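You operate a simulated robot arm through the tools that you are given. There is no shell and no other tool.

You run a simulated robot arm. Do the job below in one go: nothing can be reset, and whatever is moved stays where it is left.

Task
Leak-test the blue finished cap. A fail goes in the reject bin, a pass back in its well.
Fine: tester stays on at 40; open the blue valve before lifting the lid; leave the lid on the bench.

It is judged by the outcome, as a careful person would: the job done as asked, and still so three seconds after it is handed in. It fails if anything else is knocked over, pushed out of place, dropped, spilled or broken. A push-on lid holds only when it is set on centred and level and pressed home; a screw cap is set on level and turned clockwise until tight.

Robot
A 6-joint arm with a fingered hand, fixed in place. Base frame: the origin is at the foot of the arm, x ahead of it, y to its left, z up; the work surface is at about z = 860. Lengths are in mm, angles in rad, forces in N, time in s.
With the tool pointing down near the work surface it reaches from about 460 to 940 mm from the base axis. Its first joint turns from -2.897 to 2.897 rad. Payload 5 kg.
The TCP is the grasp point between the finger pads, 43 mm short of the fingertips. In the tool frame z runs along the fingers and y along their closing line. Largest opening 144 mm; the body of the gripper starts 50 mm behind the TCP. The gripper is a hand of 5 fingers: y runs from the thumb to the fingers, the wrist lies at [-21, -133, -233] in the tool frame.
Orientation is told as [roll, pitch, yaw] about the base's x, y, z axes, in that order, counted from this pose: with the fingers straight down and the wrist toward the robot, the tool's x, y and z point along [0, 1, 0], [1, 0, 0] and [0, 0, -1] of the base frame.

Tools
- The arm moves only by the tool drive_tool. Its argument "motion" is a list that holds one entry, the list of rows, each a list of 6 numbers: the shift along the tool's x, y, z in cm, then the turn, a rotation vector about the tool's x, y, z in rad. In form: [[[x, y, z, rx, ry, rz], ...]]. A call has 1 to 20 rows; each row shifts and turns the commanded pose from where the row before left it, along the tool's axes as they then stand. Rows are played at 5 a second. More than 50 mm and 0.15 rad between two rows, and nothing of the call is played. Where a pose cannot be reached the arm comes as near as it can. A force on the tool above 40 N (or 10 N above the force at the start of the call, whichever is more), or a blocked arm, ends the call early, and 0.2 s more pass. In this call time passes only in rows, and 0.2 s behind the last. The reply holds the time, the measured pose of the TCP, the force on the tool along the base axes, the opening and the grip force, in the units named above and with some noise, with the torque about the TCP (base axes, N m) and any sound that the robot's microphone picked up.
- Cameras (640 x 400 px; columns grow to the right, rows downward): "scene" is fixed at [399.8, 500.4, 1604]; the picture's right is [-0.95, 0.31, 0.00], its down [0.28, 0.87, -0.40] and it looks along [-0.13, -0.38, -0.92] (base axes); focal length 246 px, centre (320, 200). "wrist" rides on the gripper at [86, -108, -168] in the tool frame; the picture's right is [-0.80, 0.28, -0.53], its down [-0.54, -0.73, 0.42] and it looks along [-0.27, 0.63, 0.73] (tool axes); focal length 275 px, centre (320, 200). There is no depth. A picture from a camera that has moved, and an enlarged one, comes with that camera's place and axes in the base frame and with its lens.
- get_image(camera): a new picture of that camera. The clock stands still meanwhile.
- move_column(by): slides the trunk up (or, below 0, down) by that many mm; the arm rides with it, the base frame stays. It gives what a move gives, with no picture.
- move_fingers(index, middle, ring, little, thumb_bend, thumb_turn): sets how far each is bent, from 0 (flat) to 1 (curled in); at 0.3 the hand is open as for a grip, at 0.7 the pads meet at the TCP. One left out holds its place. A second passes; each finger stops where it meets its share of the squeeze, and holds until it gets a number again. It is the only way to open and close the hand. It gives what a move gives, with no picture; readings hold the bend of each and the force on index, middle, ring, little, thumb and palm. thumb_turn goes from beside the hand (0) to across from the fingers (1), as for a grip.
- inspect(camera, box): a new picture of the part [left, top, right, bottom] of that camera's present view, enlarged. The clock stands still meanwhile.
- close_job(): hands the job in; it is judged then, once.

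Places have to be worked out from the pictures, the camera data and where the tool is seen. Open the gripper and draw the arm clear of the work before you hand the job in, unless the task says otherwise.

The tools are called after "Call:" by a JSON object that holds its "name" and its "arguments". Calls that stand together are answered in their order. drive_tool: Moves the arm, as the interface text tells. Its arguments: {"type":"object","properties":{"motion":{"type":"array","items":{"type":"array","items":{"type":"array","items":{"type":"number"}}}}},"required":["motion"]} The other tools are called the same way: move_column (by) slides the trunk up or down; move_fingers (index, middle, ring, little, thumb_bend, thumb_turn) moves the fingers one by one; get_image (camera) takes a picture; inspect (camera, box) takes an enlarged picture of a part of a camera's view; close_job () hands the job in.

At the start:

```text
t: 0.0
ee_pos: [592.3, 70.3, 1234.3]
ee_rot: [0.0, -0.001, 0.001]
contact_force: [-0.5, 0.2, 0.6]
ft_torque: [-0.04, 0.03, 0.0]
grip_width: 143.7
grasp_force: 0.2
shape: jaw
bend: [0.3, 0.3, 0.3, 0.3, 0.3, 0.98]
finger forces: [0.0, 0.0, 0.1, 0.0, 0.1, 0.0]
trunk travel left (down, up): [-425.0, 165.0]
```

scene: 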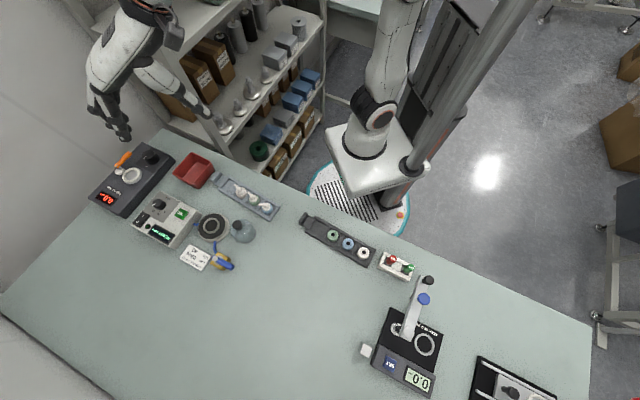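
wrist: 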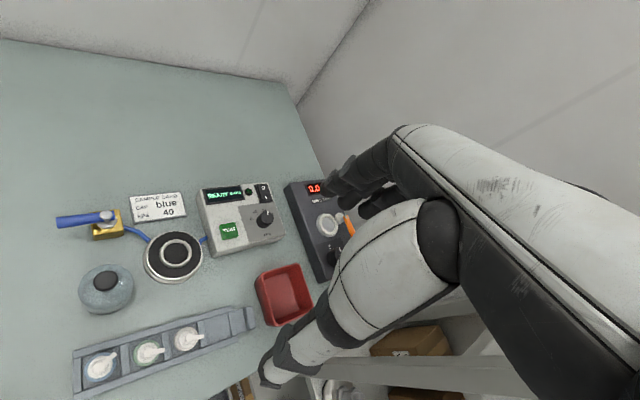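

I start by looking closer at the bench in both cameras to identify the tester, chamber, lid, valve, caps and bin.

Call:
{"name": "inspect", "arguments": {"camera": "scene", "box": [80, 130, 290, 280]}}

Call:
{"name": "inspect", "arguments": {"camera": "scene", "box": [290, 200, 450, 400]}}

Call:
{"name": "inspect", "arguments": {"camera": "wrist", "box": [40, 160, 360, 400]}}

```text
2.67 times, centred on (185, 205) of scene
camera zoom: at [399.8, 500.4, 1604.0], right [-0.95, 0.31, 0.0], down [0.28, 0.87, -0.4], along [-0.13, -0.38, -0.92], focal length 657 px, centre (680, 187)
```

zoom: 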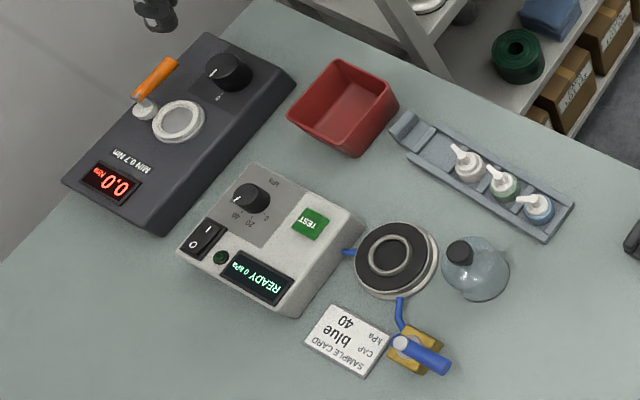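

```text
2.00 times, centred on (370, 300) of scene
camera zoom: at [399.8, 500.4, 1604.0], right [-0.95, 0.31, 0.0], down [0.28, 0.87, -0.4], along [-0.13, -0.38, -0.92], focal length 493 px, centre (220, 0)
```

zoom: 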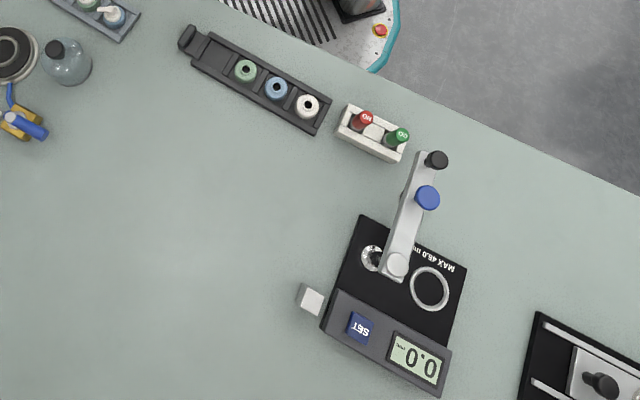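

```text
1.67 times, centred on (200, 280) of wrist
camera zoom: at [484.6, 156.4, 1401.8], right [0.28, -0.8, 0.53], down [-0.73, -0.54, -0.42], along [0.63, -0.27, -0.73], focal length 459 px, centre (520, 67)
```

zoom: 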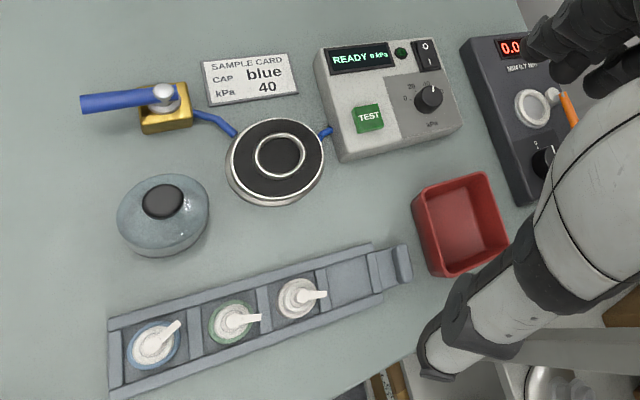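

Next I zoom in further on the tester face, the valve with chamber, and the caps, from where the cameras are now.

Call:
{"name": "inspect", "arguments": {"camera": "wrist", "box": [190, 170, 300, 240]}}

Call:
{"name": "inspect", "arguments": {"camera": "wrist", "box": [50, 190, 210, 320]}}

Call:
{"name": "inspect", "arguments": {"camera": "wrist", "box": [70, 300, 270, 400]}}

Call:
{"name": "inspect", "arguments": {"camera": "scene", "box": [190, 200, 270, 280]}}

Call:
{"name": "inspect", "arguments": {"camera": "scene", "box": [60, 0, 230, 150]}}

```text
5.71 times, centred on (245, 205) of wrist
camera zoom: at [484.6, 156.4, 1401.8], right [0.28, -0.8, 0.53], down [-0.73, -0.54, -0.42], along [0.63, -0.27, -0.73], focal length 1573 px, centre (749, 171)
```

zoom: 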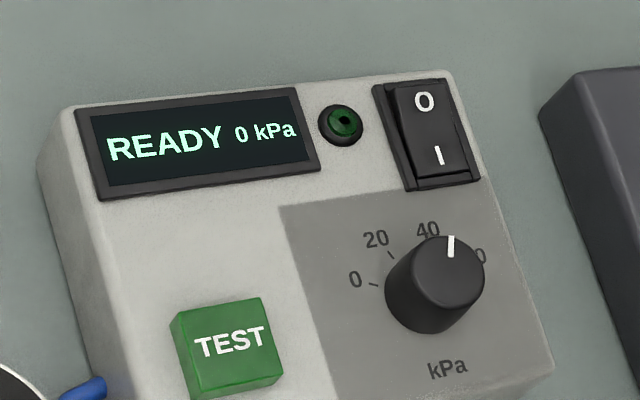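

```text
3.08 times, centred on (130, 255) of wrist
camera zoom: at [484.6, 156.4, 1401.8], right [0.28, -0.8, 0.53], down [-0.73, -0.54, -0.42], along [0.63, -0.27, -0.73], focal length 847 px, centre (905, 31)
```

zoom: 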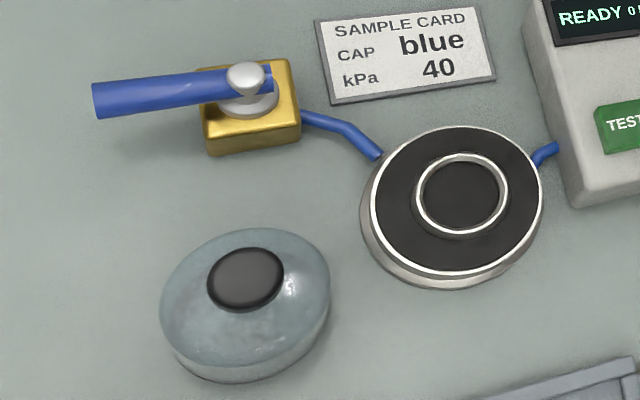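

```text
3.20 times, centred on (170, 350) of wrist
camera zoom: at [484.6, 156.4, 1401.8], right [0.28, -0.8, 0.53], down [-0.73, -0.54, -0.42], along [0.63, -0.27, -0.73], focal length 881 px, centre (800, -280)
```

zoom: 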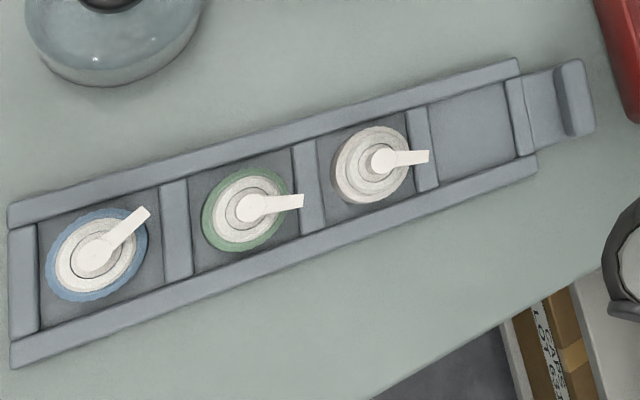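

```text
5.00 times, centred on (230, 240) of scene
camera zoom: at [399.8, 500.4, 1604.0], right [-0.95, 0.31, 0.0], down [0.28, 0.87, -0.4], along [-0.13, -0.38, -0.92], focal length 1232 px, centre (770, 0)
```

zoom: 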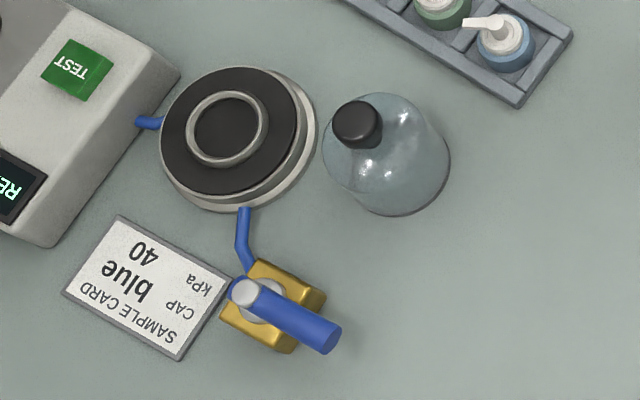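

```text
2.67 times, centred on (145, 75) of scene
camera zoom: at [399.8, 500.4, 1604.0], right [-0.95, 0.31, 0.0], down [0.28, 0.87, -0.4], along [-0.13, -0.38, -0.92], focal length 657 px, centre (787, 533)
```

zoom: 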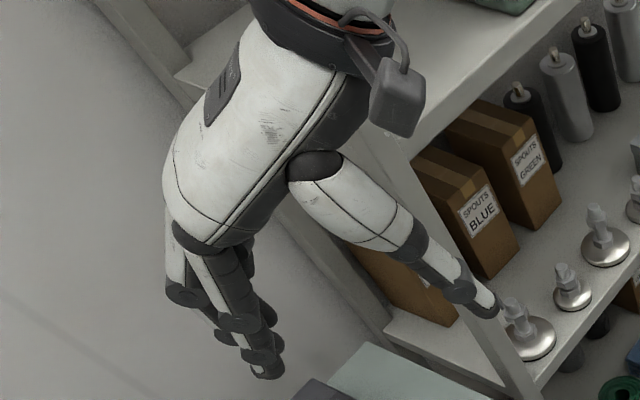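

The tester is on and READY; I check the dial from the scene camera, where the pointer should be less ambiguous.

Call:
{"name": "inspect", "arguments": {"camera": "scene", "box": [130, 190, 205, 250]}}

Call:
{"name": "inspect", "arguments": {"camera": "scene", "box": [150, 192, 182, 216]}}

Call:
{"name": "inspect", "arguments": {"camera": "scene", "box": [225, 170, 290, 225]}}

```text
6.67 times, centred on (168, 220) of scene
camera zoom: at [399.8, 500.4, 1604.0], right [-0.95, 0.31, 0.0], down [0.28, 0.87, -0.4], along [-0.13, -0.38, -0.92], focal length 1642 px, centre (1337, 67)
```

zoom: 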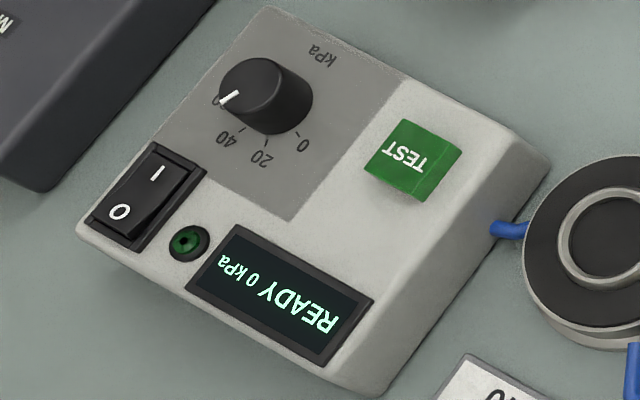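

```text
16.00 times, centred on (166, 204) of scene
camera zoom: at [399.8, 500.4, 1604.0], right [-0.95, 0.31, 0.0], down [0.28, 0.87, -0.4], along [-0.13, -0.38, -0.92], focal length 3941 px, centre (2784, 136)
```

zoom: 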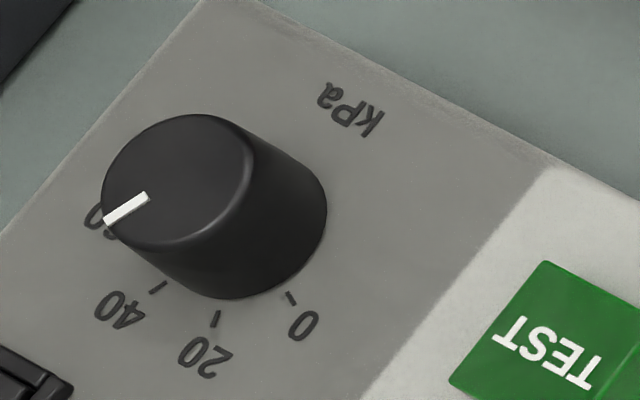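

```text
7.27 times, centred on (258, 198) of scene
camera zoom: at [399.8, 500.4, 1604.0], right [-0.95, 0.31, 0.0], down [0.28, 0.87, -0.4], along [-0.13, -0.38, -0.92], focal length 1791 px, centre (774, 218)
```

zoom: 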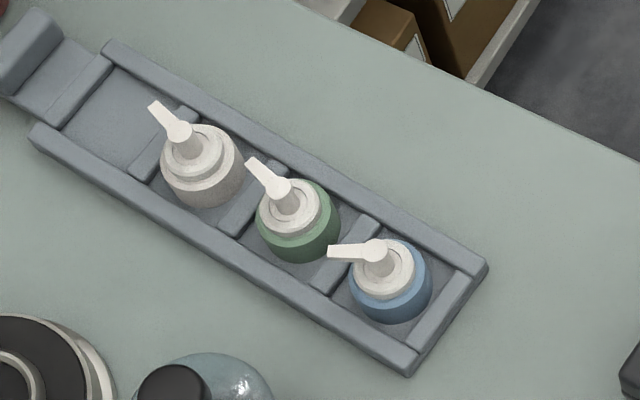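

The dial pointer lines up with the 40 mark in both views, so the tester is already set and I will leave it alone. I move the arm lower and back so the wrist camera gets a closer second view of valve, chamber, lid and caps.

Call:
{"name": "drive_tool", "arguments": {"motion": [[[2.2, -1.9, 2.6, 0, 0, 0], [2.2, -1.9, 2.6, 0, 0, 0], [2.2, -1.9, 2.6, 0, 0, 0], [2.2, -1.9, 2.6, 0, 0, 0], [2.2, -1.9, 2.6, 0, 0, 0], [2.0, -1.7, 2.4, 0, 0, 0]]]}}

Call:
{"name": "get_image", "arguments": {"camera": "wrist"}}

Call:
{"name": "get_image", "arguments": {"camera": "scene"}}

```text
t: 1.4
ee_pos: [479.8, 199.3, 1079.7]
ee_rot: [0.0, -0.003, 0.001]
contact_force: [0.0, 0.3, 0.8]
ft_torque: [0.04, -0.03, 0.01]
grip_width: 143.6
grasp_force: 0.2
shape: jaw
bend: [0.3, 0.3, 0.3, 0.3, 0.3, 0.98]
finger forces: [0.0, 0.0, 0.1, 0.1, 0.0, 0.1]
trunk travel left (down, up): [-425.0, 165.0]
```

```text
taken
camera wrist: at [372.1, 285.1, 1247.4], right [0.28, -0.8, 0.53], down [-0.73, -0.54, -0.42], along [0.63, -0.27, -0.73], focal length 275 px, centre (320, 200)
```

wrist: 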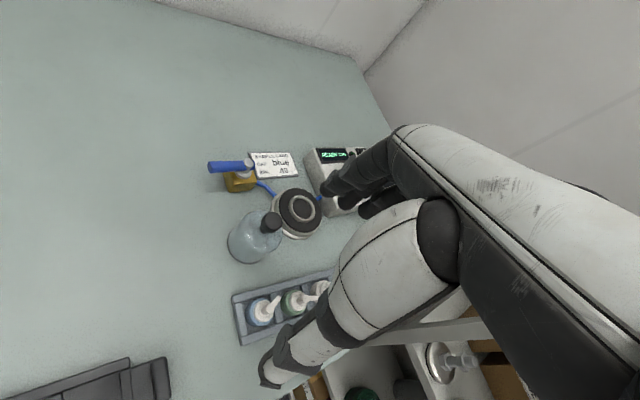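

```text
taken
```

scene: 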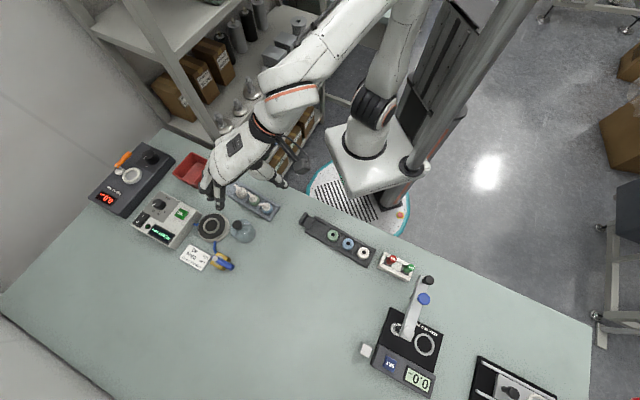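

Call:
{"name": "inspect", "arguments": {"camera": "wrist", "box": [200, 140, 360, 240]}}

Call:
{"name": "inspect", "arguments": {"camera": "wrist", "box": [220, 255, 340, 350]}}

Call:
{"name": "inspect", "arguments": {"camera": "wrist", "box": [200, 145, 280, 200]}}

```text
4.00 times, centred on (280, 190) of wrist
camera zoom: at [372.1, 285.1, 1247.4], right [0.28, -0.8, 0.53], down [-0.73, -0.54, -0.42], along [0.63, -0.27, -0.73], focal length 1101 px, centre (480, 240)
```

zoom: 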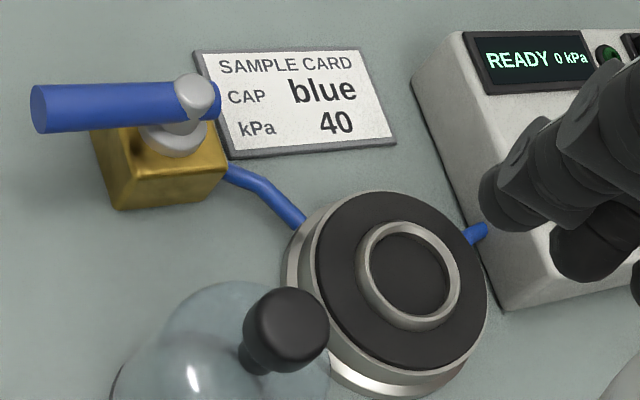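

```text
4.21 times, centred on (280, 302) of wrist
camera zoom: at [372.1, 285.1, 1247.4], right [0.28, -0.8, 0.53], down [-0.73, -0.54, -0.42], along [0.63, -0.27, -0.73], focal length 1159 px, centre (488, -232)
```

zoom: 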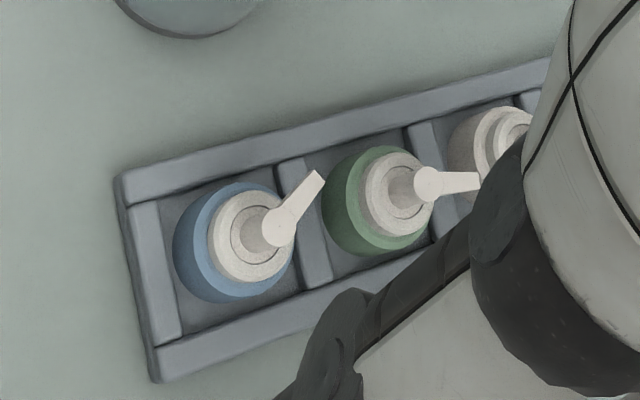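

```text
7.27 times, centred on (240, 172) of wrist
camera zoom: at [372.1, 285.1, 1247.4], right [0.28, -0.8, 0.53], down [-0.73, -0.54, -0.42], along [0.63, -0.27, -0.73], focal length 2002 px, centre (902, 400)
```

zoom: 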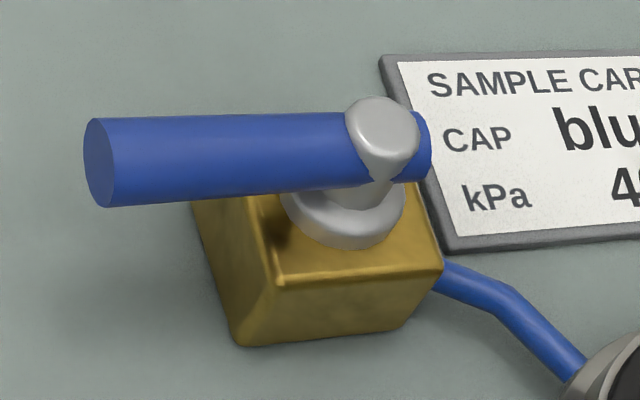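

The blue finished cap (with spout) is at the near end of the grey rack; the valve handle is in line with its pipe, so the valve looks open now. Before touching anything I try a pinch shape in free space (middle, ring, little curled away) to learn the hand geometry.

Call:
{"name": "move_fingers", "arguments": {"index": 0.5, "middle": 1, "ring": 1, "little": 1, "thumb_bend": 0.5}}

Call:
{"name": "get_image", "arguments": {"camera": "wrist"}}

Call:
{"name": "inspect", "arguments": {"camera": "scene", "box": [180, 100, 320, 250]}}

```text
t: 2.4
ee_pos: [480.1, 198.3, 1080.0]
ee_rot: [0.0, 0.001, 0.0]
contact_force: [-0.7, 0.4, 0.0]
ft_torque: [0.01, 0.0, 0.0]
grip_width: 79.2
grasp_force: 0.0
shape: fingers
bend: [0.5, 1.0, 1.0, 1.0, 0.5, 0.98]
finger forces: [0.0, 0.0, 0.0, 0.0, 0.0, 0.0]
trunk travel left (down, up): [-425.0, 165.0]
```

```text
taken
camera wrist: at [372.3, 284.9, 1247.4], right [0.28, -0.8, 0.53], down [-0.73, -0.54, -0.42], along [0.63, -0.27, -0.73], focal length 275 px, centre (320, 200)
```

wrist: 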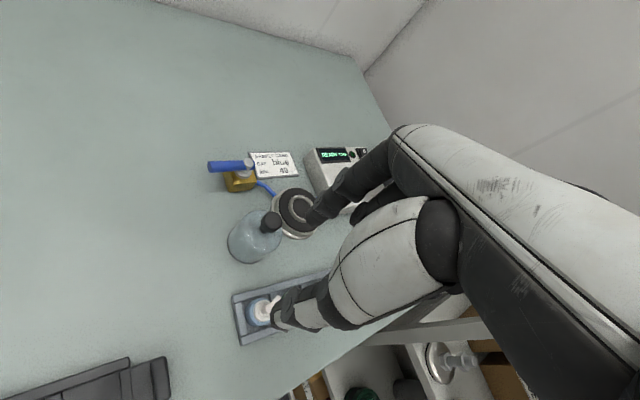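

```text
2.67 times, centred on (250, 175) of scene
camera zoom: at [399.8, 500.4, 1604.0], right [-0.95, 0.31, 0.0], down [0.28, 0.87, -0.4], along [-0.13, -0.38, -0.92], focal length 657 px, centre (507, 267)
```

zoom: 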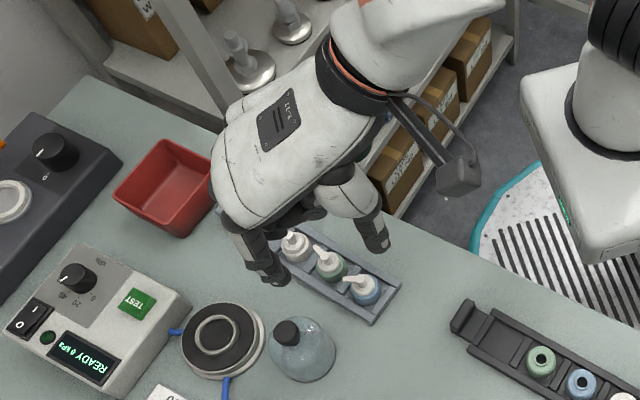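

The index and thumb oppose each other along the tool's y axis with the other fingers tucked away. I zoom into the wrist view to measure where the two tips are in the tool frame.

Call:
{"name": "inspect", "arguments": {"camera": "wrist", "box": [240, 150, 480, 350]}}

Call:
{"name": "inspect", "arguments": {"camera": "scene", "box": [220, 160, 280, 220]}}

```text
2.00 times, centred on (360, 250) of wrist
camera zoom: at [372.3, 284.9, 1247.4], right [0.28, -0.8, 0.53], down [-0.73, -0.54, -0.42], along [0.63, -0.27, -0.73], focal length 551 px, centre (240, 100)
```

zoom: 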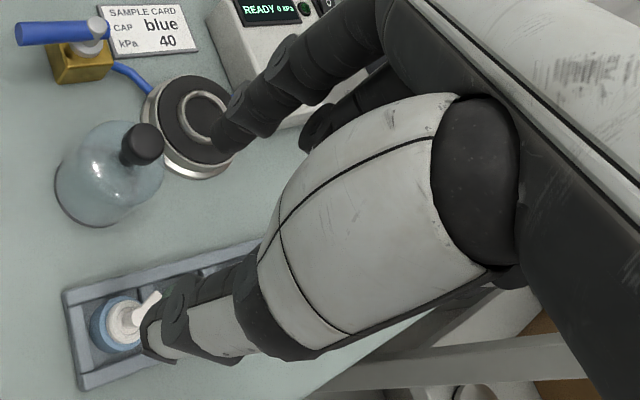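

```text
6.67 times, centred on (250, 190) of scene
camera zoom: at [399.8, 500.4, 1604.0], right [-0.95, 0.31, 0.0], down [0.28, 0.87, -0.4], along [-0.13, -0.38, -0.92], focal length 1642 px, centre (787, 267)
```

zoom: 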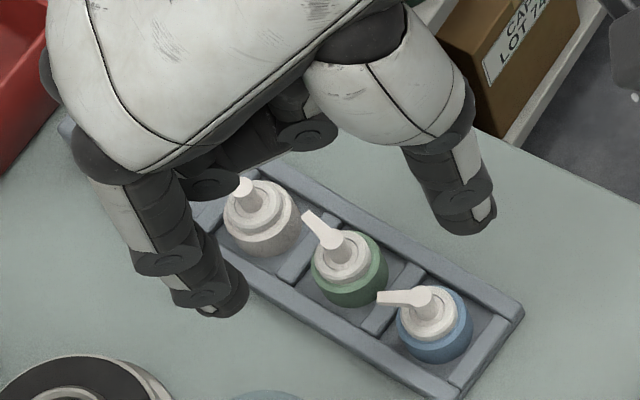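

Tips in this shape sit about 47 mm beyond the TCP and about 10 mm to its +x side. I close the pinch in the air to see where the pads meet.

Call:
{"name": "move_fingers", "arguments": {"index": 0.68, "thumb_bend": 0.68}}

Call:
{"name": "inspect", "arguments": {"camera": "wrist", "box": [220, 150, 460, 350]}}

Call:
{"name": "inspect", "arguments": {"camera": "scene", "box": [210, 140, 290, 210]}}

```text
t: 3.4
ee_pos: [480.9, 197.7, 1080.1]
ee_rot: [0.001, 0.0, 0.0]
contact_force: [0.6, 0.2, -0.4]
ft_torque: [0.0, 0.0, 0.01]
grip_width: 15.1
grasp_force: 0.1
shape: fingers
bend: [0.68, 1.0, 1.0, 1.0, 0.68, 0.98]
finger forces: [0.1, 0.0, 0.0, 0.0, 0.0, 0.0]
trunk travel left (down, up): [-425.0, 165.0]
```

```text
2.00 times, centred on (340, 250) of wrist
camera zoom: at [372.3, 284.9, 1247.4], right [0.28, -0.8, 0.53], down [-0.73, -0.54, -0.42], along [0.63, -0.27, -0.73], focal length 551 px, centre (280, 100)
```

zoom: 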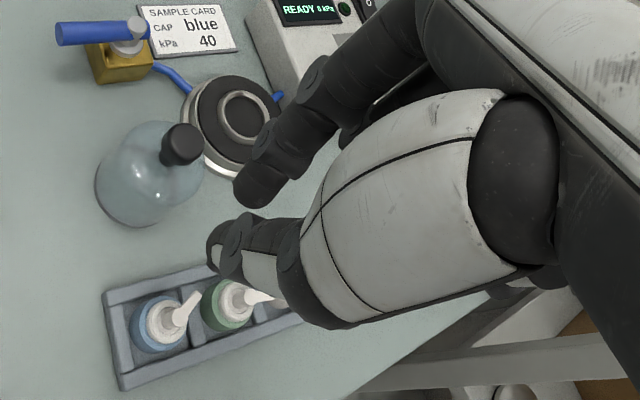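

```text
5.71 times, centred on (250, 175) of scene
camera zoom: at [399.8, 500.4, 1604.0], right [-0.95, 0.31, 0.0], down [0.28, 0.87, -0.4], along [-0.13, -0.38, -0.92], focal length 1408 px, centre (720, 343)
```

zoom: 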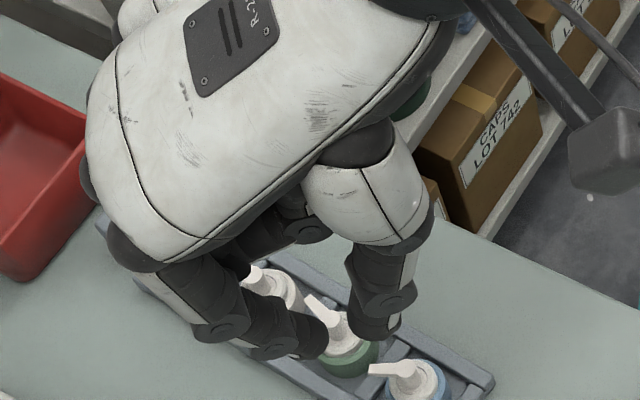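

The pads meet about 11 mm to the tool's +x side, tips about 42 mm past the TCP. The blue cap's stem top triangulates to about (471, 171, 909) with its spout toward +x, so I want to pinch the stem across y; I turn the hand to yaw -90° up here and check it is reachable.

Call:
{"name": "drive_tool", "arguments": {"motion": [[[0, 0, -0.5, 0, 0, 0.1428], [0, 0, -0.5, 0, 0, 0.1428], [0, 0, -0.5, 0, 0, 0.1428], [0, 0, -0.5, 0, 0, 0.1428], [0, 0, 0, 0, 0, 0.1428], [0, 0, 0, 0, 0, 0.1428], [0, 0, 0, 0, 0, 0.1428], [0, 0, 0, 0, 0, 0.1428], [0, 0, 0, 0, 0, 0.1428], [0, 0, 0, 0, 0, 0.1428], [0, 0, 0, 0, 0, 0.1428], [0, 0, 0, 0, 0, 0]]]}}

Call:
{"name": "get_image", "arguments": {"camera": "wrist"}}

Call:
{"name": "get_image", "arguments": {"camera": "scene"}}

```text
t: 6.0
ee_pos: [479.2, 200.4, 1099.5]
ee_rot: [0.0, -0.001, -1.572]
contact_force: [0.9, -0.4, 0.1]
ft_torque: [-0.02, 0.04, -0.02]
grip_width: 15.1
grasp_force: 0.1
shape: fingers
bend: [0.68, 1.0, 1.0, 1.0, 0.68, 0.98]
finger forces: [0.1, 0.0, 0.0, 0.0, 0.1, 0.0]
trunk travel left (down, up): [-425.0, 165.0]
```

```text
taken
camera wrist: at [566.8, 308.9, 1266.7], right [-0.8, -0.28, 0.53], down [-0.54, 0.73, -0.42], along [-0.27, -0.63, -0.73], focal length 275 px, centre (320, 200)
```

wrist: 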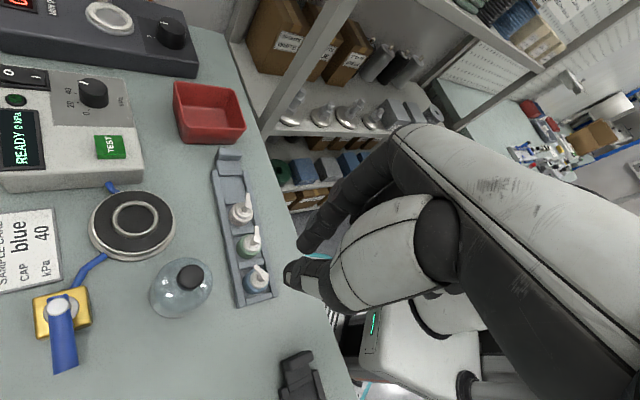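

```text
taken
```

scene: 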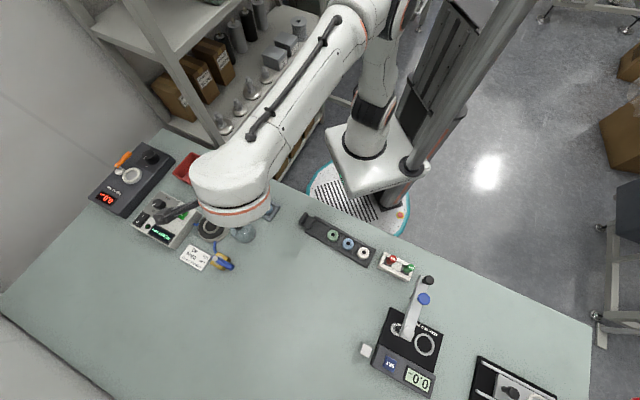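

Yaw -90° is reachable and the wrist camera now sees the caps, chamber, lid and valve well. I zoom on each from this third viewpoint.

Call:
{"name": "inspect", "arguments": {"camera": "wrist", "box": [210, 190, 330, 310]}}

Call:
{"name": "inspect", "arguments": {"camera": "wrist", "box": [80, 175, 220, 325]}}

Call:
{"name": "inspect", "arguments": {"camera": "wrist", "box": [10, 240, 130, 380]}}

Call:
{"name": "inspect", "arguments": {"camera": "wrist", "box": [0, 60, 140, 190]}}

```text
3.33 times, centred on (270, 250) of wrist
camera zoom: at [566.8, 308.9, 1266.7], right [-0.8, -0.28, 0.53], down [-0.54, 0.73, -0.42], along [-0.27, -0.63, -0.73], focal length 918 px, centre (487, 33)
```

zoom: 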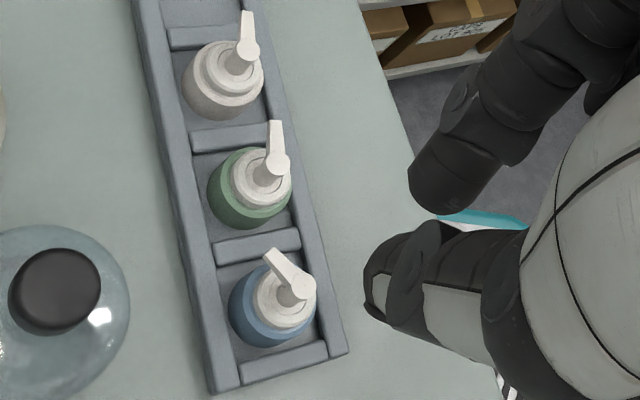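

```text
2.67 times, centred on (150, 250) of wrist
camera zoom: at [566.8, 308.9, 1266.7], right [-0.8, -0.28, 0.53], down [-0.54, 0.73, -0.42], along [-0.27, -0.63, -0.73], focal length 734 px, centre (773, 67)
```

zoom: 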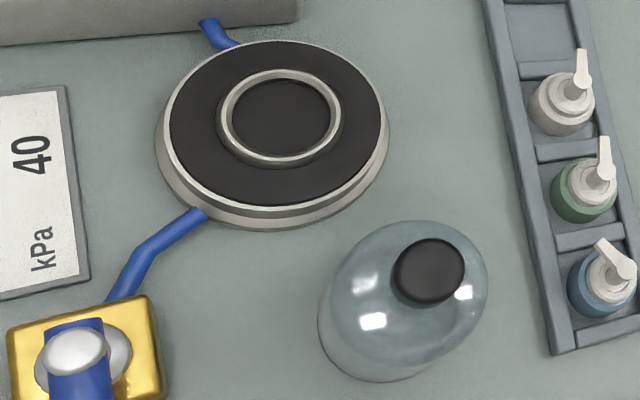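

```text
2.86 times, centred on (70, 310) of wrist
camera zoom: at [566.8, 308.9, 1266.7], right [-0.8, -0.28, 0.53], down [-0.54, 0.73, -0.42], along [-0.27, -0.63, -0.73], focal length 786 px, centre (1034, -114)
```

zoom: 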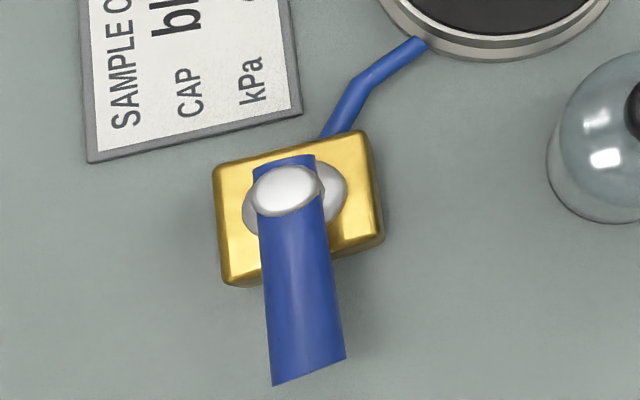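

```text
3.08 times, centred on (70, 125) of wrist
camera zoom: at [566.8, 308.9, 1266.7], right [-0.8, -0.28, 0.53], down [-0.54, 0.73, -0.42], along [-0.27, -0.63, -0.73], focal length 847 px, centre (1089, 431)
```

zoom: 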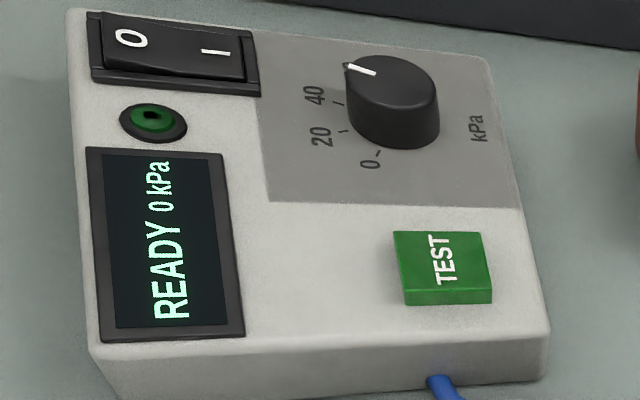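

The valve's tube enters opposite the handle end, so handle-in-line = open. I open the pinch to ~44 mm, turn a bit further so the closing line is square to the spout (about -22°), and move above the blue cap at z≈995 to check alignment.

Call:
{"name": "move_fingers", "arguments": {"index": 0.6, "thumb_bend": 0.6}}

Call:
{"name": "drive_tool", "arguments": {"motion": [[[0, 0, 0, 0, 0, 0.1], [0, 0, 0, 0, 0, 0.1], [-0.45, 1.1, 3.5, 0, 0, 0], [-0.45, 1.1, 3.5, 0, 0, 0], [-0.44, 1.13, 3.5, 0, 0, 0], [0, 0, 0, 0, 0, 0], [0, 0, 0, 0, 0, 0]]]}}

Call:
{"name": "get_image", "arguments": {"camera": "wrist"}}

Call:
{"name": "inspect", "arguments": {"camera": "wrist", "box": [190, 200, 350, 340]}}

```text
t: 7.0
ee_pos: [480.3, 200.6, 1098.9]
ee_rot: [0.0, -0.001, -1.571]
contact_force: [-0.7, -0.1, -0.8]
ft_torque: [-0.01, 0.0, 0.0]
grip_width: 42.0
grasp_force: 0.1
shape: fingers
bend: [0.6, 1.0, 1.0, 1.0, 0.6, 0.98]
finger forces: [0.0, 0.1, 0.1, 0.0, 0.1, 0.0]
trunk travel left (down, up): [-425.0, 165.0]
```

```text
t: 8.6
ee_pos: [460.5, 166.5, 994.6]
ee_rot: [0.002, -0.001, -1.773]
contact_force: [0.1, 0.7, -0.3]
ft_torque: [-0.01, 0.0, -0.02]
grip_width: 42.0
grasp_force: 0.1
shape: fingers
bend: [0.6, 1.0, 1.0, 1.0, 0.6, 0.98]
finger forces: [0.0, 0.0, 0.0, 0.0, 0.1, 0.1]
trunk travel left (down, up): [-425.0, 165.0]
```

```text
taken
camera wrist: at [567.3, 256.1, 1162.1], right [-0.84, -0.12, 0.53], down [-0.39, 0.82, -0.42], along [-0.39, -0.56, -0.73], focal length 275 px, centre (320, 200)
```

wrist: 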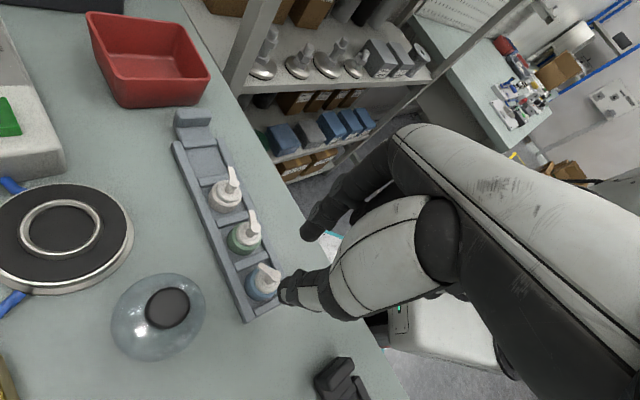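

```text
2.86 times, centred on (270, 270) of wrist
camera zoom: at [567.3, 256.1, 1162.1], right [-0.84, -0.12, 0.53], down [-0.39, 0.82, -0.42], along [-0.39, -0.56, -0.73], focal length 786 px, centre (463, 0)
```

zoom: 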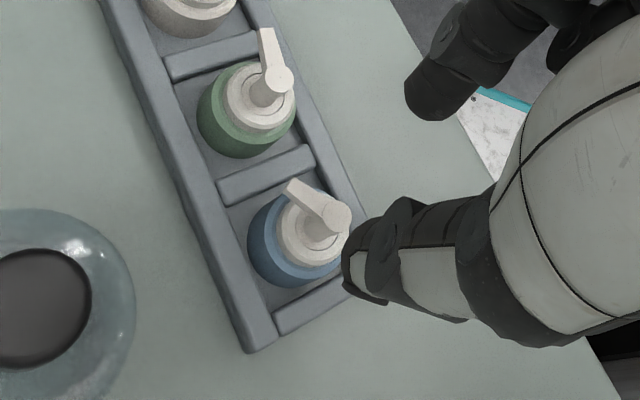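

The stem sits at about tool (8, -3), almost exactly between the open tips. I go straight down most of the way and check again.

Call:
{"name": "drive_tool", "arguments": {"motion": [[[-0.05, 0, 2.0, 0, 0, 0], [0, 0, 2.0, 0, 0, 0], [0, 0, 0, 0, 0, 0], [0, 0, 0, 0, 0, 0]]]}}

Call:
{"name": "inspect", "arguments": {"camera": "wrist", "box": [210, 190, 370, 340]}}

Call:
{"name": "inspect", "arguments": {"camera": "scene", "box": [210, 150, 310, 250]}}

```text
t: 9.6
ee_pos: [458.5, 169.0, 954.8]
ee_rot: [-0.001, 0.0, -1.771]
contact_force: [-0.3, 0.2, 0.1]
ft_torque: [0.01, 0.01, 0.0]
grip_width: 42.1
grasp_force: 0.0
shape: fingers
bend: [0.6, 1.0, 1.0, 1.0, 0.6, 0.98]
finger forces: [0.1, 0.0, 0.1, 0.0, 0.0, 0.0]
trunk travel left (down, up): [-425.0, 165.0]
```

```text
2.67 times, centred on (290, 265) of wrist
camera zoom: at [565.6, 258.2, 1121.8], right [-0.84, -0.12, 0.53], down [-0.39, 0.82, -0.42], along [-0.39, -0.56, -0.73], focal length 734 px, centre (400, 27)
```

zoom: 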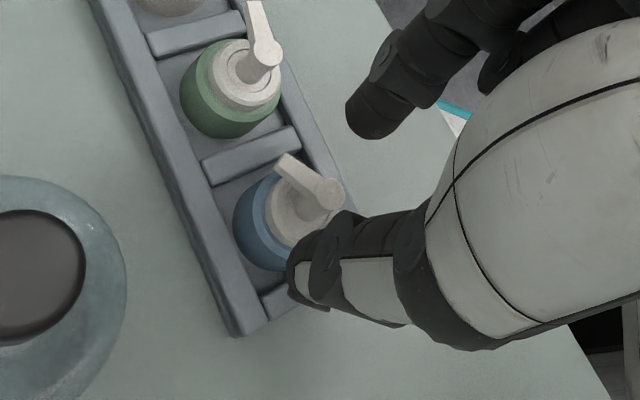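

```text
4.00 times, centred on (260, 200) of scene
camera zoom: at [399.8, 500.4, 1604.0], right [-0.95, 0.31, 0.0], down [0.28, 0.87, -0.4], along [-0.13, -0.38, -0.92], focal length 985 px, centre (560, 200)
```

zoom: 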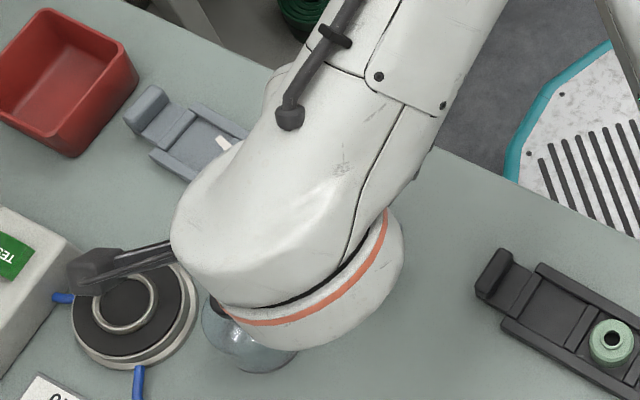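

The stem is centred between the tips (about 2 mm off in x). I correct that and lower to TCP z≈940 so the tips meet on the stem just above the collar.

Call:
{"name": "drive_tool", "arguments": {"motion": [[[0.1, 0, 0.75, 0, 0, 0], [0.1, 0, 0.75, 0, 0, 0], [0, 0, 0, 0, 0, 0], [0, 0, 0, 0, 0, 0]]]}}

Call:
{"name": "inspect", "arguments": {"camera": "wrist", "box": [220, 200, 350, 310]}}

```text
t: 10.6
ee_pos: [461.2, 168.4, 941.8]
ee_rot: [0.0, 0.001, -1.772]
contact_force: [1.2, 0.3, 0.0]
ft_torque: [-0.04, 0.01, 0.01]
grip_width: 42.0
grasp_force: 0.1
shape: fingers
bend: [0.6, 1.0, 1.0, 1.0, 0.6, 0.98]
finger forces: [0.1, 0.0, 0.0, 0.0, 0.0, 0.0]
trunk travel left (down, up): [-425.0, 165.0]
```

```text
3.64 times, centred on (285, 255) of wrist
camera zoom: at [568.0, 258.5, 1108.4], right [-0.84, -0.12, 0.53], down [-0.39, 0.82, -0.42], along [-0.39, -0.56, -0.73], focal length 1001 px, centre (447, 0)
```

zoom: 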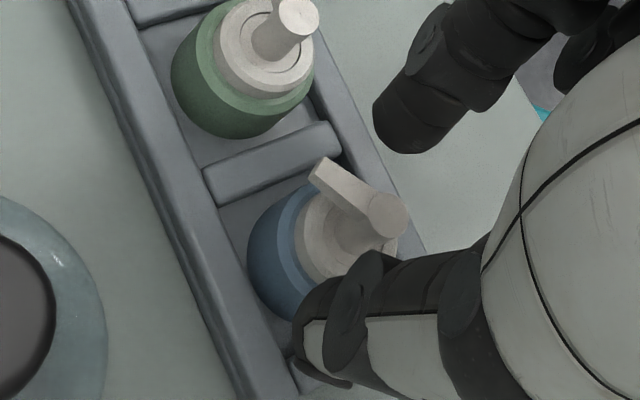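

Still free of contact. I close index and thumb partway first to see that they come in evenly on the stem.

Call:
{"name": "move_fingers", "arguments": {"index": 0.67, "thumb_bend": 0.67}}

Call:
{"name": "inspect", "arguments": {"camera": "wrist", "box": [220, 200, 350, 310]}}

```text
t: 11.6
ee_pos: [462.3, 169.4, 940.1]
ee_rot: [0.0, 0.0, -1.771]
contact_force: [-0.5, 0.5, 0.8]
ft_torque: [0.0, 0.03, -0.01]
grip_width: 18.4
grasp_force: 0.2
shape: fingers
bend: [0.67, 1.0, 1.0, 1.0, 0.67, 0.98]
finger forces: [0.0, 0.0, 0.0, 0.0, 0.0, 0.1]
trunk travel left (down, up): [-425.0, 165.0]
```

```text
3.64 times, centred on (285, 255) of wrist
camera zoom: at [568.0, 258.5, 1108.5], right [-0.84, -0.12, 0.53], down [-0.39, 0.82, -0.42], along [-0.39, -0.56, -0.73], focal length 1001 px, centre (447, 0)
```

zoom: 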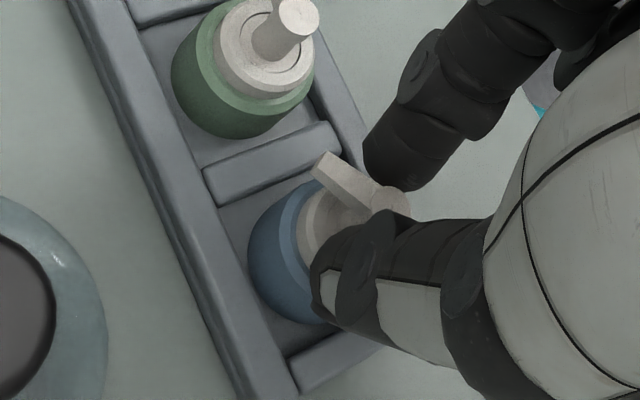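

The tips are straddling the stem with nothing else touched. I close to grip.

Call:
{"name": "move_fingers", "arguments": {"index": 0.76, "thumb_bend": 0.76}}

Call:
{"name": "inspect", "arguments": {"camera": "wrist", "box": [220, 200, 350, 310]}}

```text
t: 12.6
ee_pos: [461.4, 169.5, 941.6]
ee_rot: [0.0, 0.001, -1.771]
contact_force: [0.1, 0.0, 0.8]
ft_torque: [0.04, -0.01, -0.01]
grip_width: 12.3
grasp_force: 6.3
shape: fingers
bend: [0.61, 1.0, 1.0, 1.0, 0.73, 0.97]
finger forces: [6.0, 0.1, 0.0, 0.0, 6.6, 0.1]
trunk travel left (down, up): [-425.0, 165.0]
```

```text
3.64 times, centred on (285, 255) of wrist
camera zoom: at [567.9, 258.5, 1108.5], right [-0.84, -0.12, 0.53], down [-0.39, 0.82, -0.42], along [-0.39, -0.56, -0.73], focal length 1001 px, centre (447, 0)
```

zoom: 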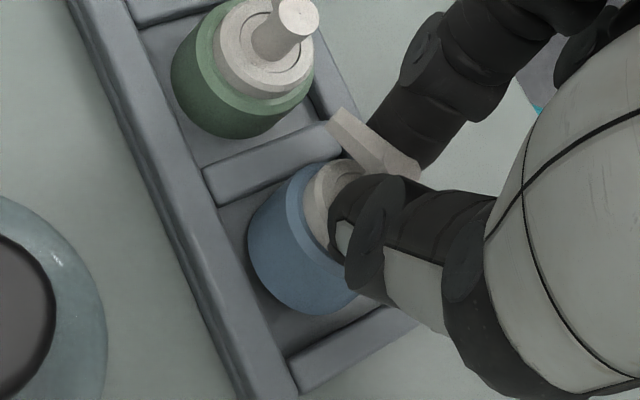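

The grip holds (6 N), but the thumb pushed the stem over and the cap is tilted in the well. I ease open to let it stand upright and will re-close with matched, limited targets.

Call:
{"name": "move_fingers", "arguments": {"index": 0.655, "thumb_bend": 0.64}}

Call:
{"name": "inspect", "arguments": {"camera": "wrist", "box": [220, 200, 350, 310]}}

```text
t: 13.6
ee_pos: [461.9, 168.7, 941.0]
ee_rot: [0.0, -0.001, -1.772]
contact_force: [0.3, 0.4, 0.3]
ft_torque: [0.0, 0.02, 0.02]
grip_width: 26.3
grasp_force: 0.0
shape: fingers
bend: [0.65, 1.0, 1.0, 1.0, 0.64, 0.97]
finger forces: [0.1, 0.0, 0.0, 0.0, 0.0, 0.0]
trunk travel left (down, up): [-425.0, 165.0]
```

```text
3.64 times, centred on (285, 255) of wrist
camera zoom: at [568.0, 258.5, 1108.5], right [-0.84, -0.12, 0.53], down [-0.39, 0.82, -0.42], along [-0.39, -0.56, -0.73], focal length 1001 px, centre (447, 0)
```

zoom: 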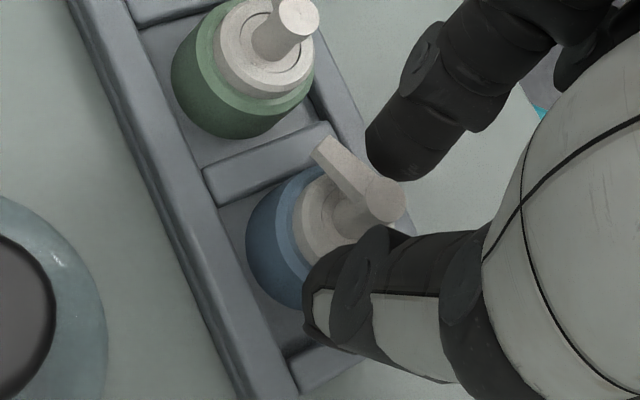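

The cap stands upright again, about 4 mm along the closing line from before. I recentre the hand on it, then use the thumb as a fixed stop and let only the index squeeze.

Call:
{"name": "drive_tool", "arguments": {"motion": [[[0, 0.28, 0, 0, 0, 0], [0, 0.27, 0, 0, 0, 0], [0, 0, 0, 0, 0, 0]]]}}

Call:
{"name": "move_fingers", "arguments": {"index": 0.66, "thumb_bend": 0.685}}

Call:
{"name": "inspect", "arguments": {"camera": "wrist", "box": [220, 200, 350, 310]}}

```text
t: 14.4
ee_pos: [460.5, 163.6, 941.1]
ee_rot: [-0.001, 0.0, -1.771]
contact_force: [-0.1, 0.8, -0.1]
ft_torque: [0.0, -0.04, 0.01]
grip_width: 26.5
grasp_force: 0.1
shape: fingers
bend: [0.65, 1.0, 1.0, 1.0, 0.64, 0.97]
finger forces: [0.0, 0.1, 0.1, 0.0, 0.0, 0.1]
trunk travel left (down, up): [-425.0, 165.0]
```

```text
t: 15.4
ee_pos: [460.3, 163.4, 940.5]
ee_rot: [0.001, -0.001, -1.772]
contact_force: [-0.2, 0.3, -0.9]
ft_torque: [-0.01, -0.01, 0.01]
grip_width: 18.5
grasp_force: 0.0
shape: fingers
bend: [0.66, 1.0, 1.0, 1.0, 0.68, 0.97]
finger forces: [0.0, 0.0, 0.0, 0.0, 0.1, 0.0]
trunk travel left (down, up): [-425.0, 165.0]
```

```text
3.64 times, centred on (285, 255) of wrist
camera zoom: at [567.1, 253.1, 1108.3], right [-0.84, -0.12, 0.53], down [-0.39, 0.82, -0.42], along [-0.39, -0.56, -0.73], focal length 1001 px, centre (447, 0)
```

zoom: 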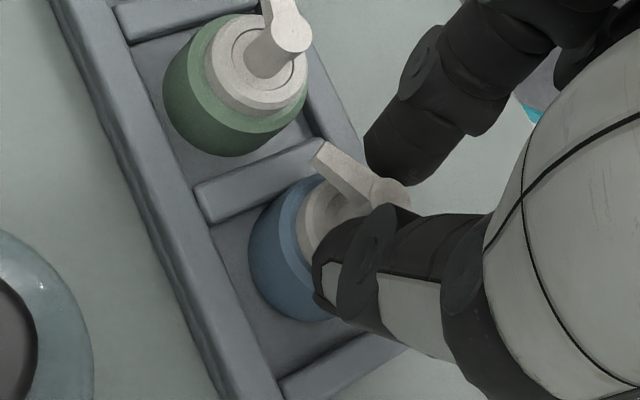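

The thumb is just touching the stem (pinch centre is nearer y=+5 than I assumed). Thumb stays as the stop; I close only the index onto the stem.

Call:
{"name": "move_fingers", "arguments": {"index": 0.73}}

Call:
{"name": "inspect", "arguments": {"camera": "wrist", "box": [220, 200, 350, 310]}}

```text
t: 16.4
ee_pos: [460.0, 162.6, 941.0]
ee_rot: [-0.001, 0.001, -1.771]
contact_force: [0.0, 0.4, 0.5]
ft_torque: [0.02, -0.02, -0.04]
grip_width: 9.8
grasp_force: 3.4
shape: fingers
bend: [0.73, 1.0, 1.0, 1.0, 0.66, 0.97]
finger forces: [3.1, 0.2, 0.1, 0.0, 3.5, 0.0]
trunk travel left (down, up): [-425.0, 165.0]
```

```text
3.64 times, centred on (285, 255) of wrist
camera zoom: at [567.1, 253.1, 1108.3], right [-0.84, -0.12, 0.53], down [-0.39, 0.82, -0.42], along [-0.39, -0.56, -0.73], focal length 1001 px, centre (447, 0)
```

zoom: 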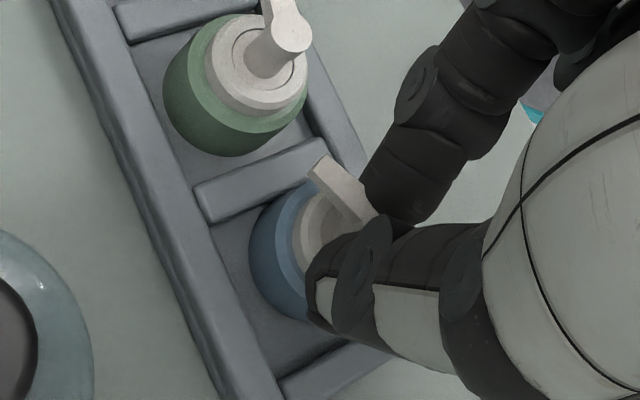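

Held with about 3.4 N, though the stem came back a few mm toward the thumb. I nudge the thumb command slightly to straighten the cap and firm the grip.

Call:
{"name": "move_fingers", "arguments": {"thumb_bend": 0.7}}

Call:
{"name": "inspect", "arguments": {"camera": "wrist", "box": [220, 200, 350, 310]}}

```text
t: 17.4
ee_pos: [460.5, 163.1, 940.9]
ee_rot: [-0.002, -0.002, -1.771]
contact_force: [0.5, 0.0, 0.1]
ft_torque: [0.07, 0.03, 0.01]
grip_width: 9.3
grasp_force: 4.6
shape: fingers
bend: [0.73, 1.0, 1.0, 1.0, 0.67, 0.97]
finger forces: [4.0, 0.1, 0.0, 0.1, 4.4, 0.0]
trunk travel left (down, up): [-425.0, 165.0]
```

```text
3.64 times, centred on (285, 255) of wrist
camera zoom: at [567.1, 253.1, 1108.3], right [-0.84, -0.12, 0.53], down [-0.39, 0.82, -0.42], along [-0.39, -0.56, -0.73], focal length 1001 px, centre (447, 0)
```

zoom: 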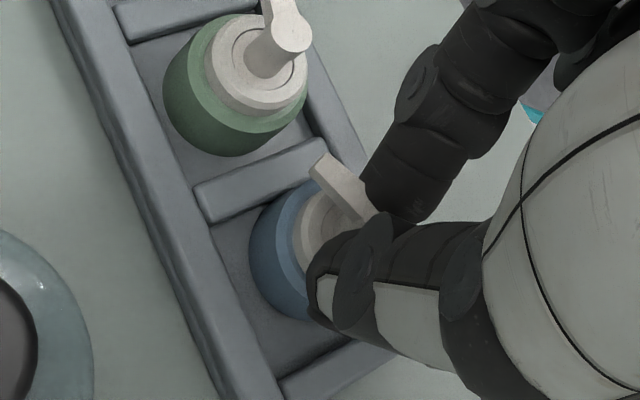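

Grip is 4.6 N with the cap nearly upright. I lift it slowly a few centimetres and look.

Call:
{"name": "drive_tool", "arguments": {"motion": [[[0, 0, -0.5, 0, 0, 0], [0, 0, -1, 0, 0, 0], [0, 0, -1.5, 0, 0, 0], [0, 0, -2, 0, 0, 0], [0, 0, 0, 0, 0, 0]]]}}

Call:
{"name": "inspect", "arguments": {"camera": "wrist", "box": [200, 180, 360, 330]}}

```text
t: 18.6
ee_pos: [460.6, 163.9, 991.6]
ee_rot: [0.0, 0.001, -1.771]
contact_force: [-0.2, -0.2, 0.2]
ft_torque: [0.02, -0.06, -0.01]
grip_width: 9.2
grasp_force: 3.9
shape: fingers
bend: [0.73, 1.0, 1.0, 1.0, 0.67, 0.97]
finger forces: [4.1, 0.0, 0.0, 0.1, 4.2, 0.1]
trunk travel left (down, up): [-425.0, 165.0]
```

```text
2.67 times, centred on (280, 255) of wrist
camera zoom: at [566.8, 253.6, 1158.5], right [-0.84, -0.12, 0.53], down [-0.39, 0.82, -0.42], along [-0.39, -0.56, -0.73], focal length 734 px, centre (427, 53)
```

zoom: 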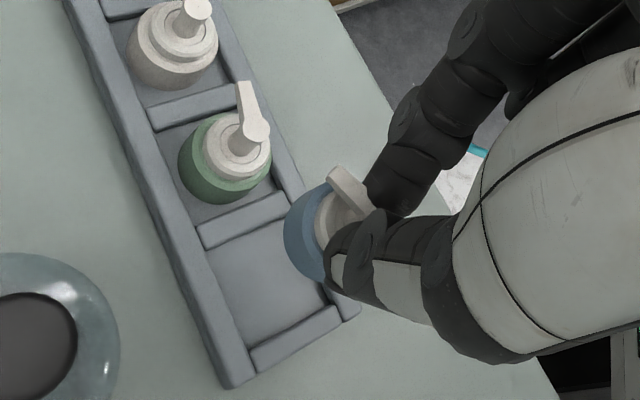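

The cap lifted cleanly. I zoom closer to judge its tilt and exact position in the hand.

Call:
{"name": "inspect", "arguments": {"camera": "wrist", "box": [262, 210, 312, 260]}}

Call:
{"name": "inspect", "arguments": {"camera": "scene", "box": [220, 150, 310, 240]}}

```text
8.00 times, centred on (287, 235) of wrist
camera zoom: at [566.8, 253.6, 1158.5], right [-0.84, -0.12, 0.53], down [-0.39, 0.82, -0.42], along [-0.39, -0.56, -0.73], focal length 2202 px, centre (584, -80)
```

zoom: 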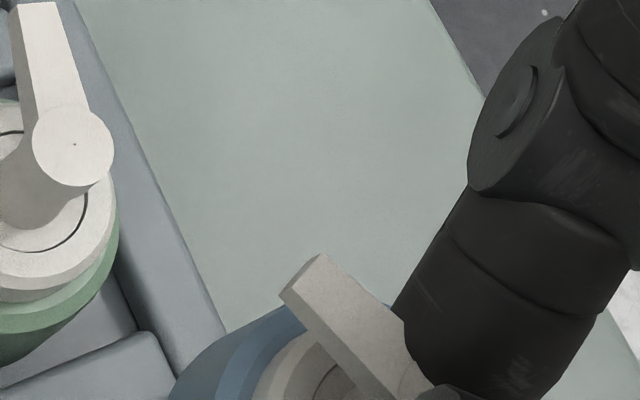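

```text
4.44 times, centred on (265, 195) of scene
camera zoom: at [399.8, 500.4, 1604.0], right [-0.95, 0.31, 0.0], down [0.28, 0.87, -0.4], along [-0.13, -0.38, -0.92], focal length 1095 px, centre (564, 222)
```

zoom: 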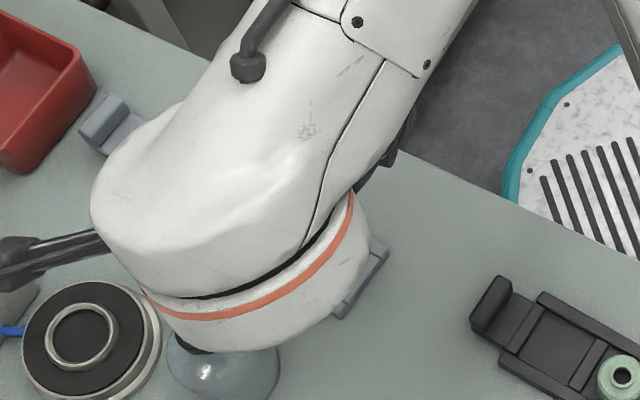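

Call:
{"name": "inspect", "arguments": {"camera": "wrist", "box": [265, 230, 325, 290]}}

```text
6.67 times, centred on (295, 260) of wrist
camera zoom: at [566.8, 253.6, 1158.5], right [-0.84, -0.12, 0.53], down [-0.39, 0.82, -0.42], along [-0.39, -0.56, -0.73], focal length 1835 px, centre (487, -200)
```

zoom: 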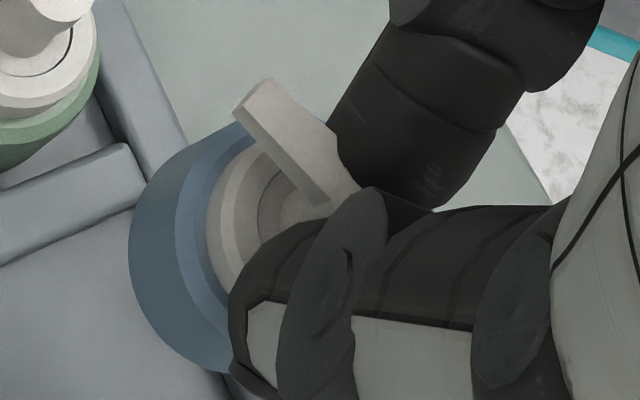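

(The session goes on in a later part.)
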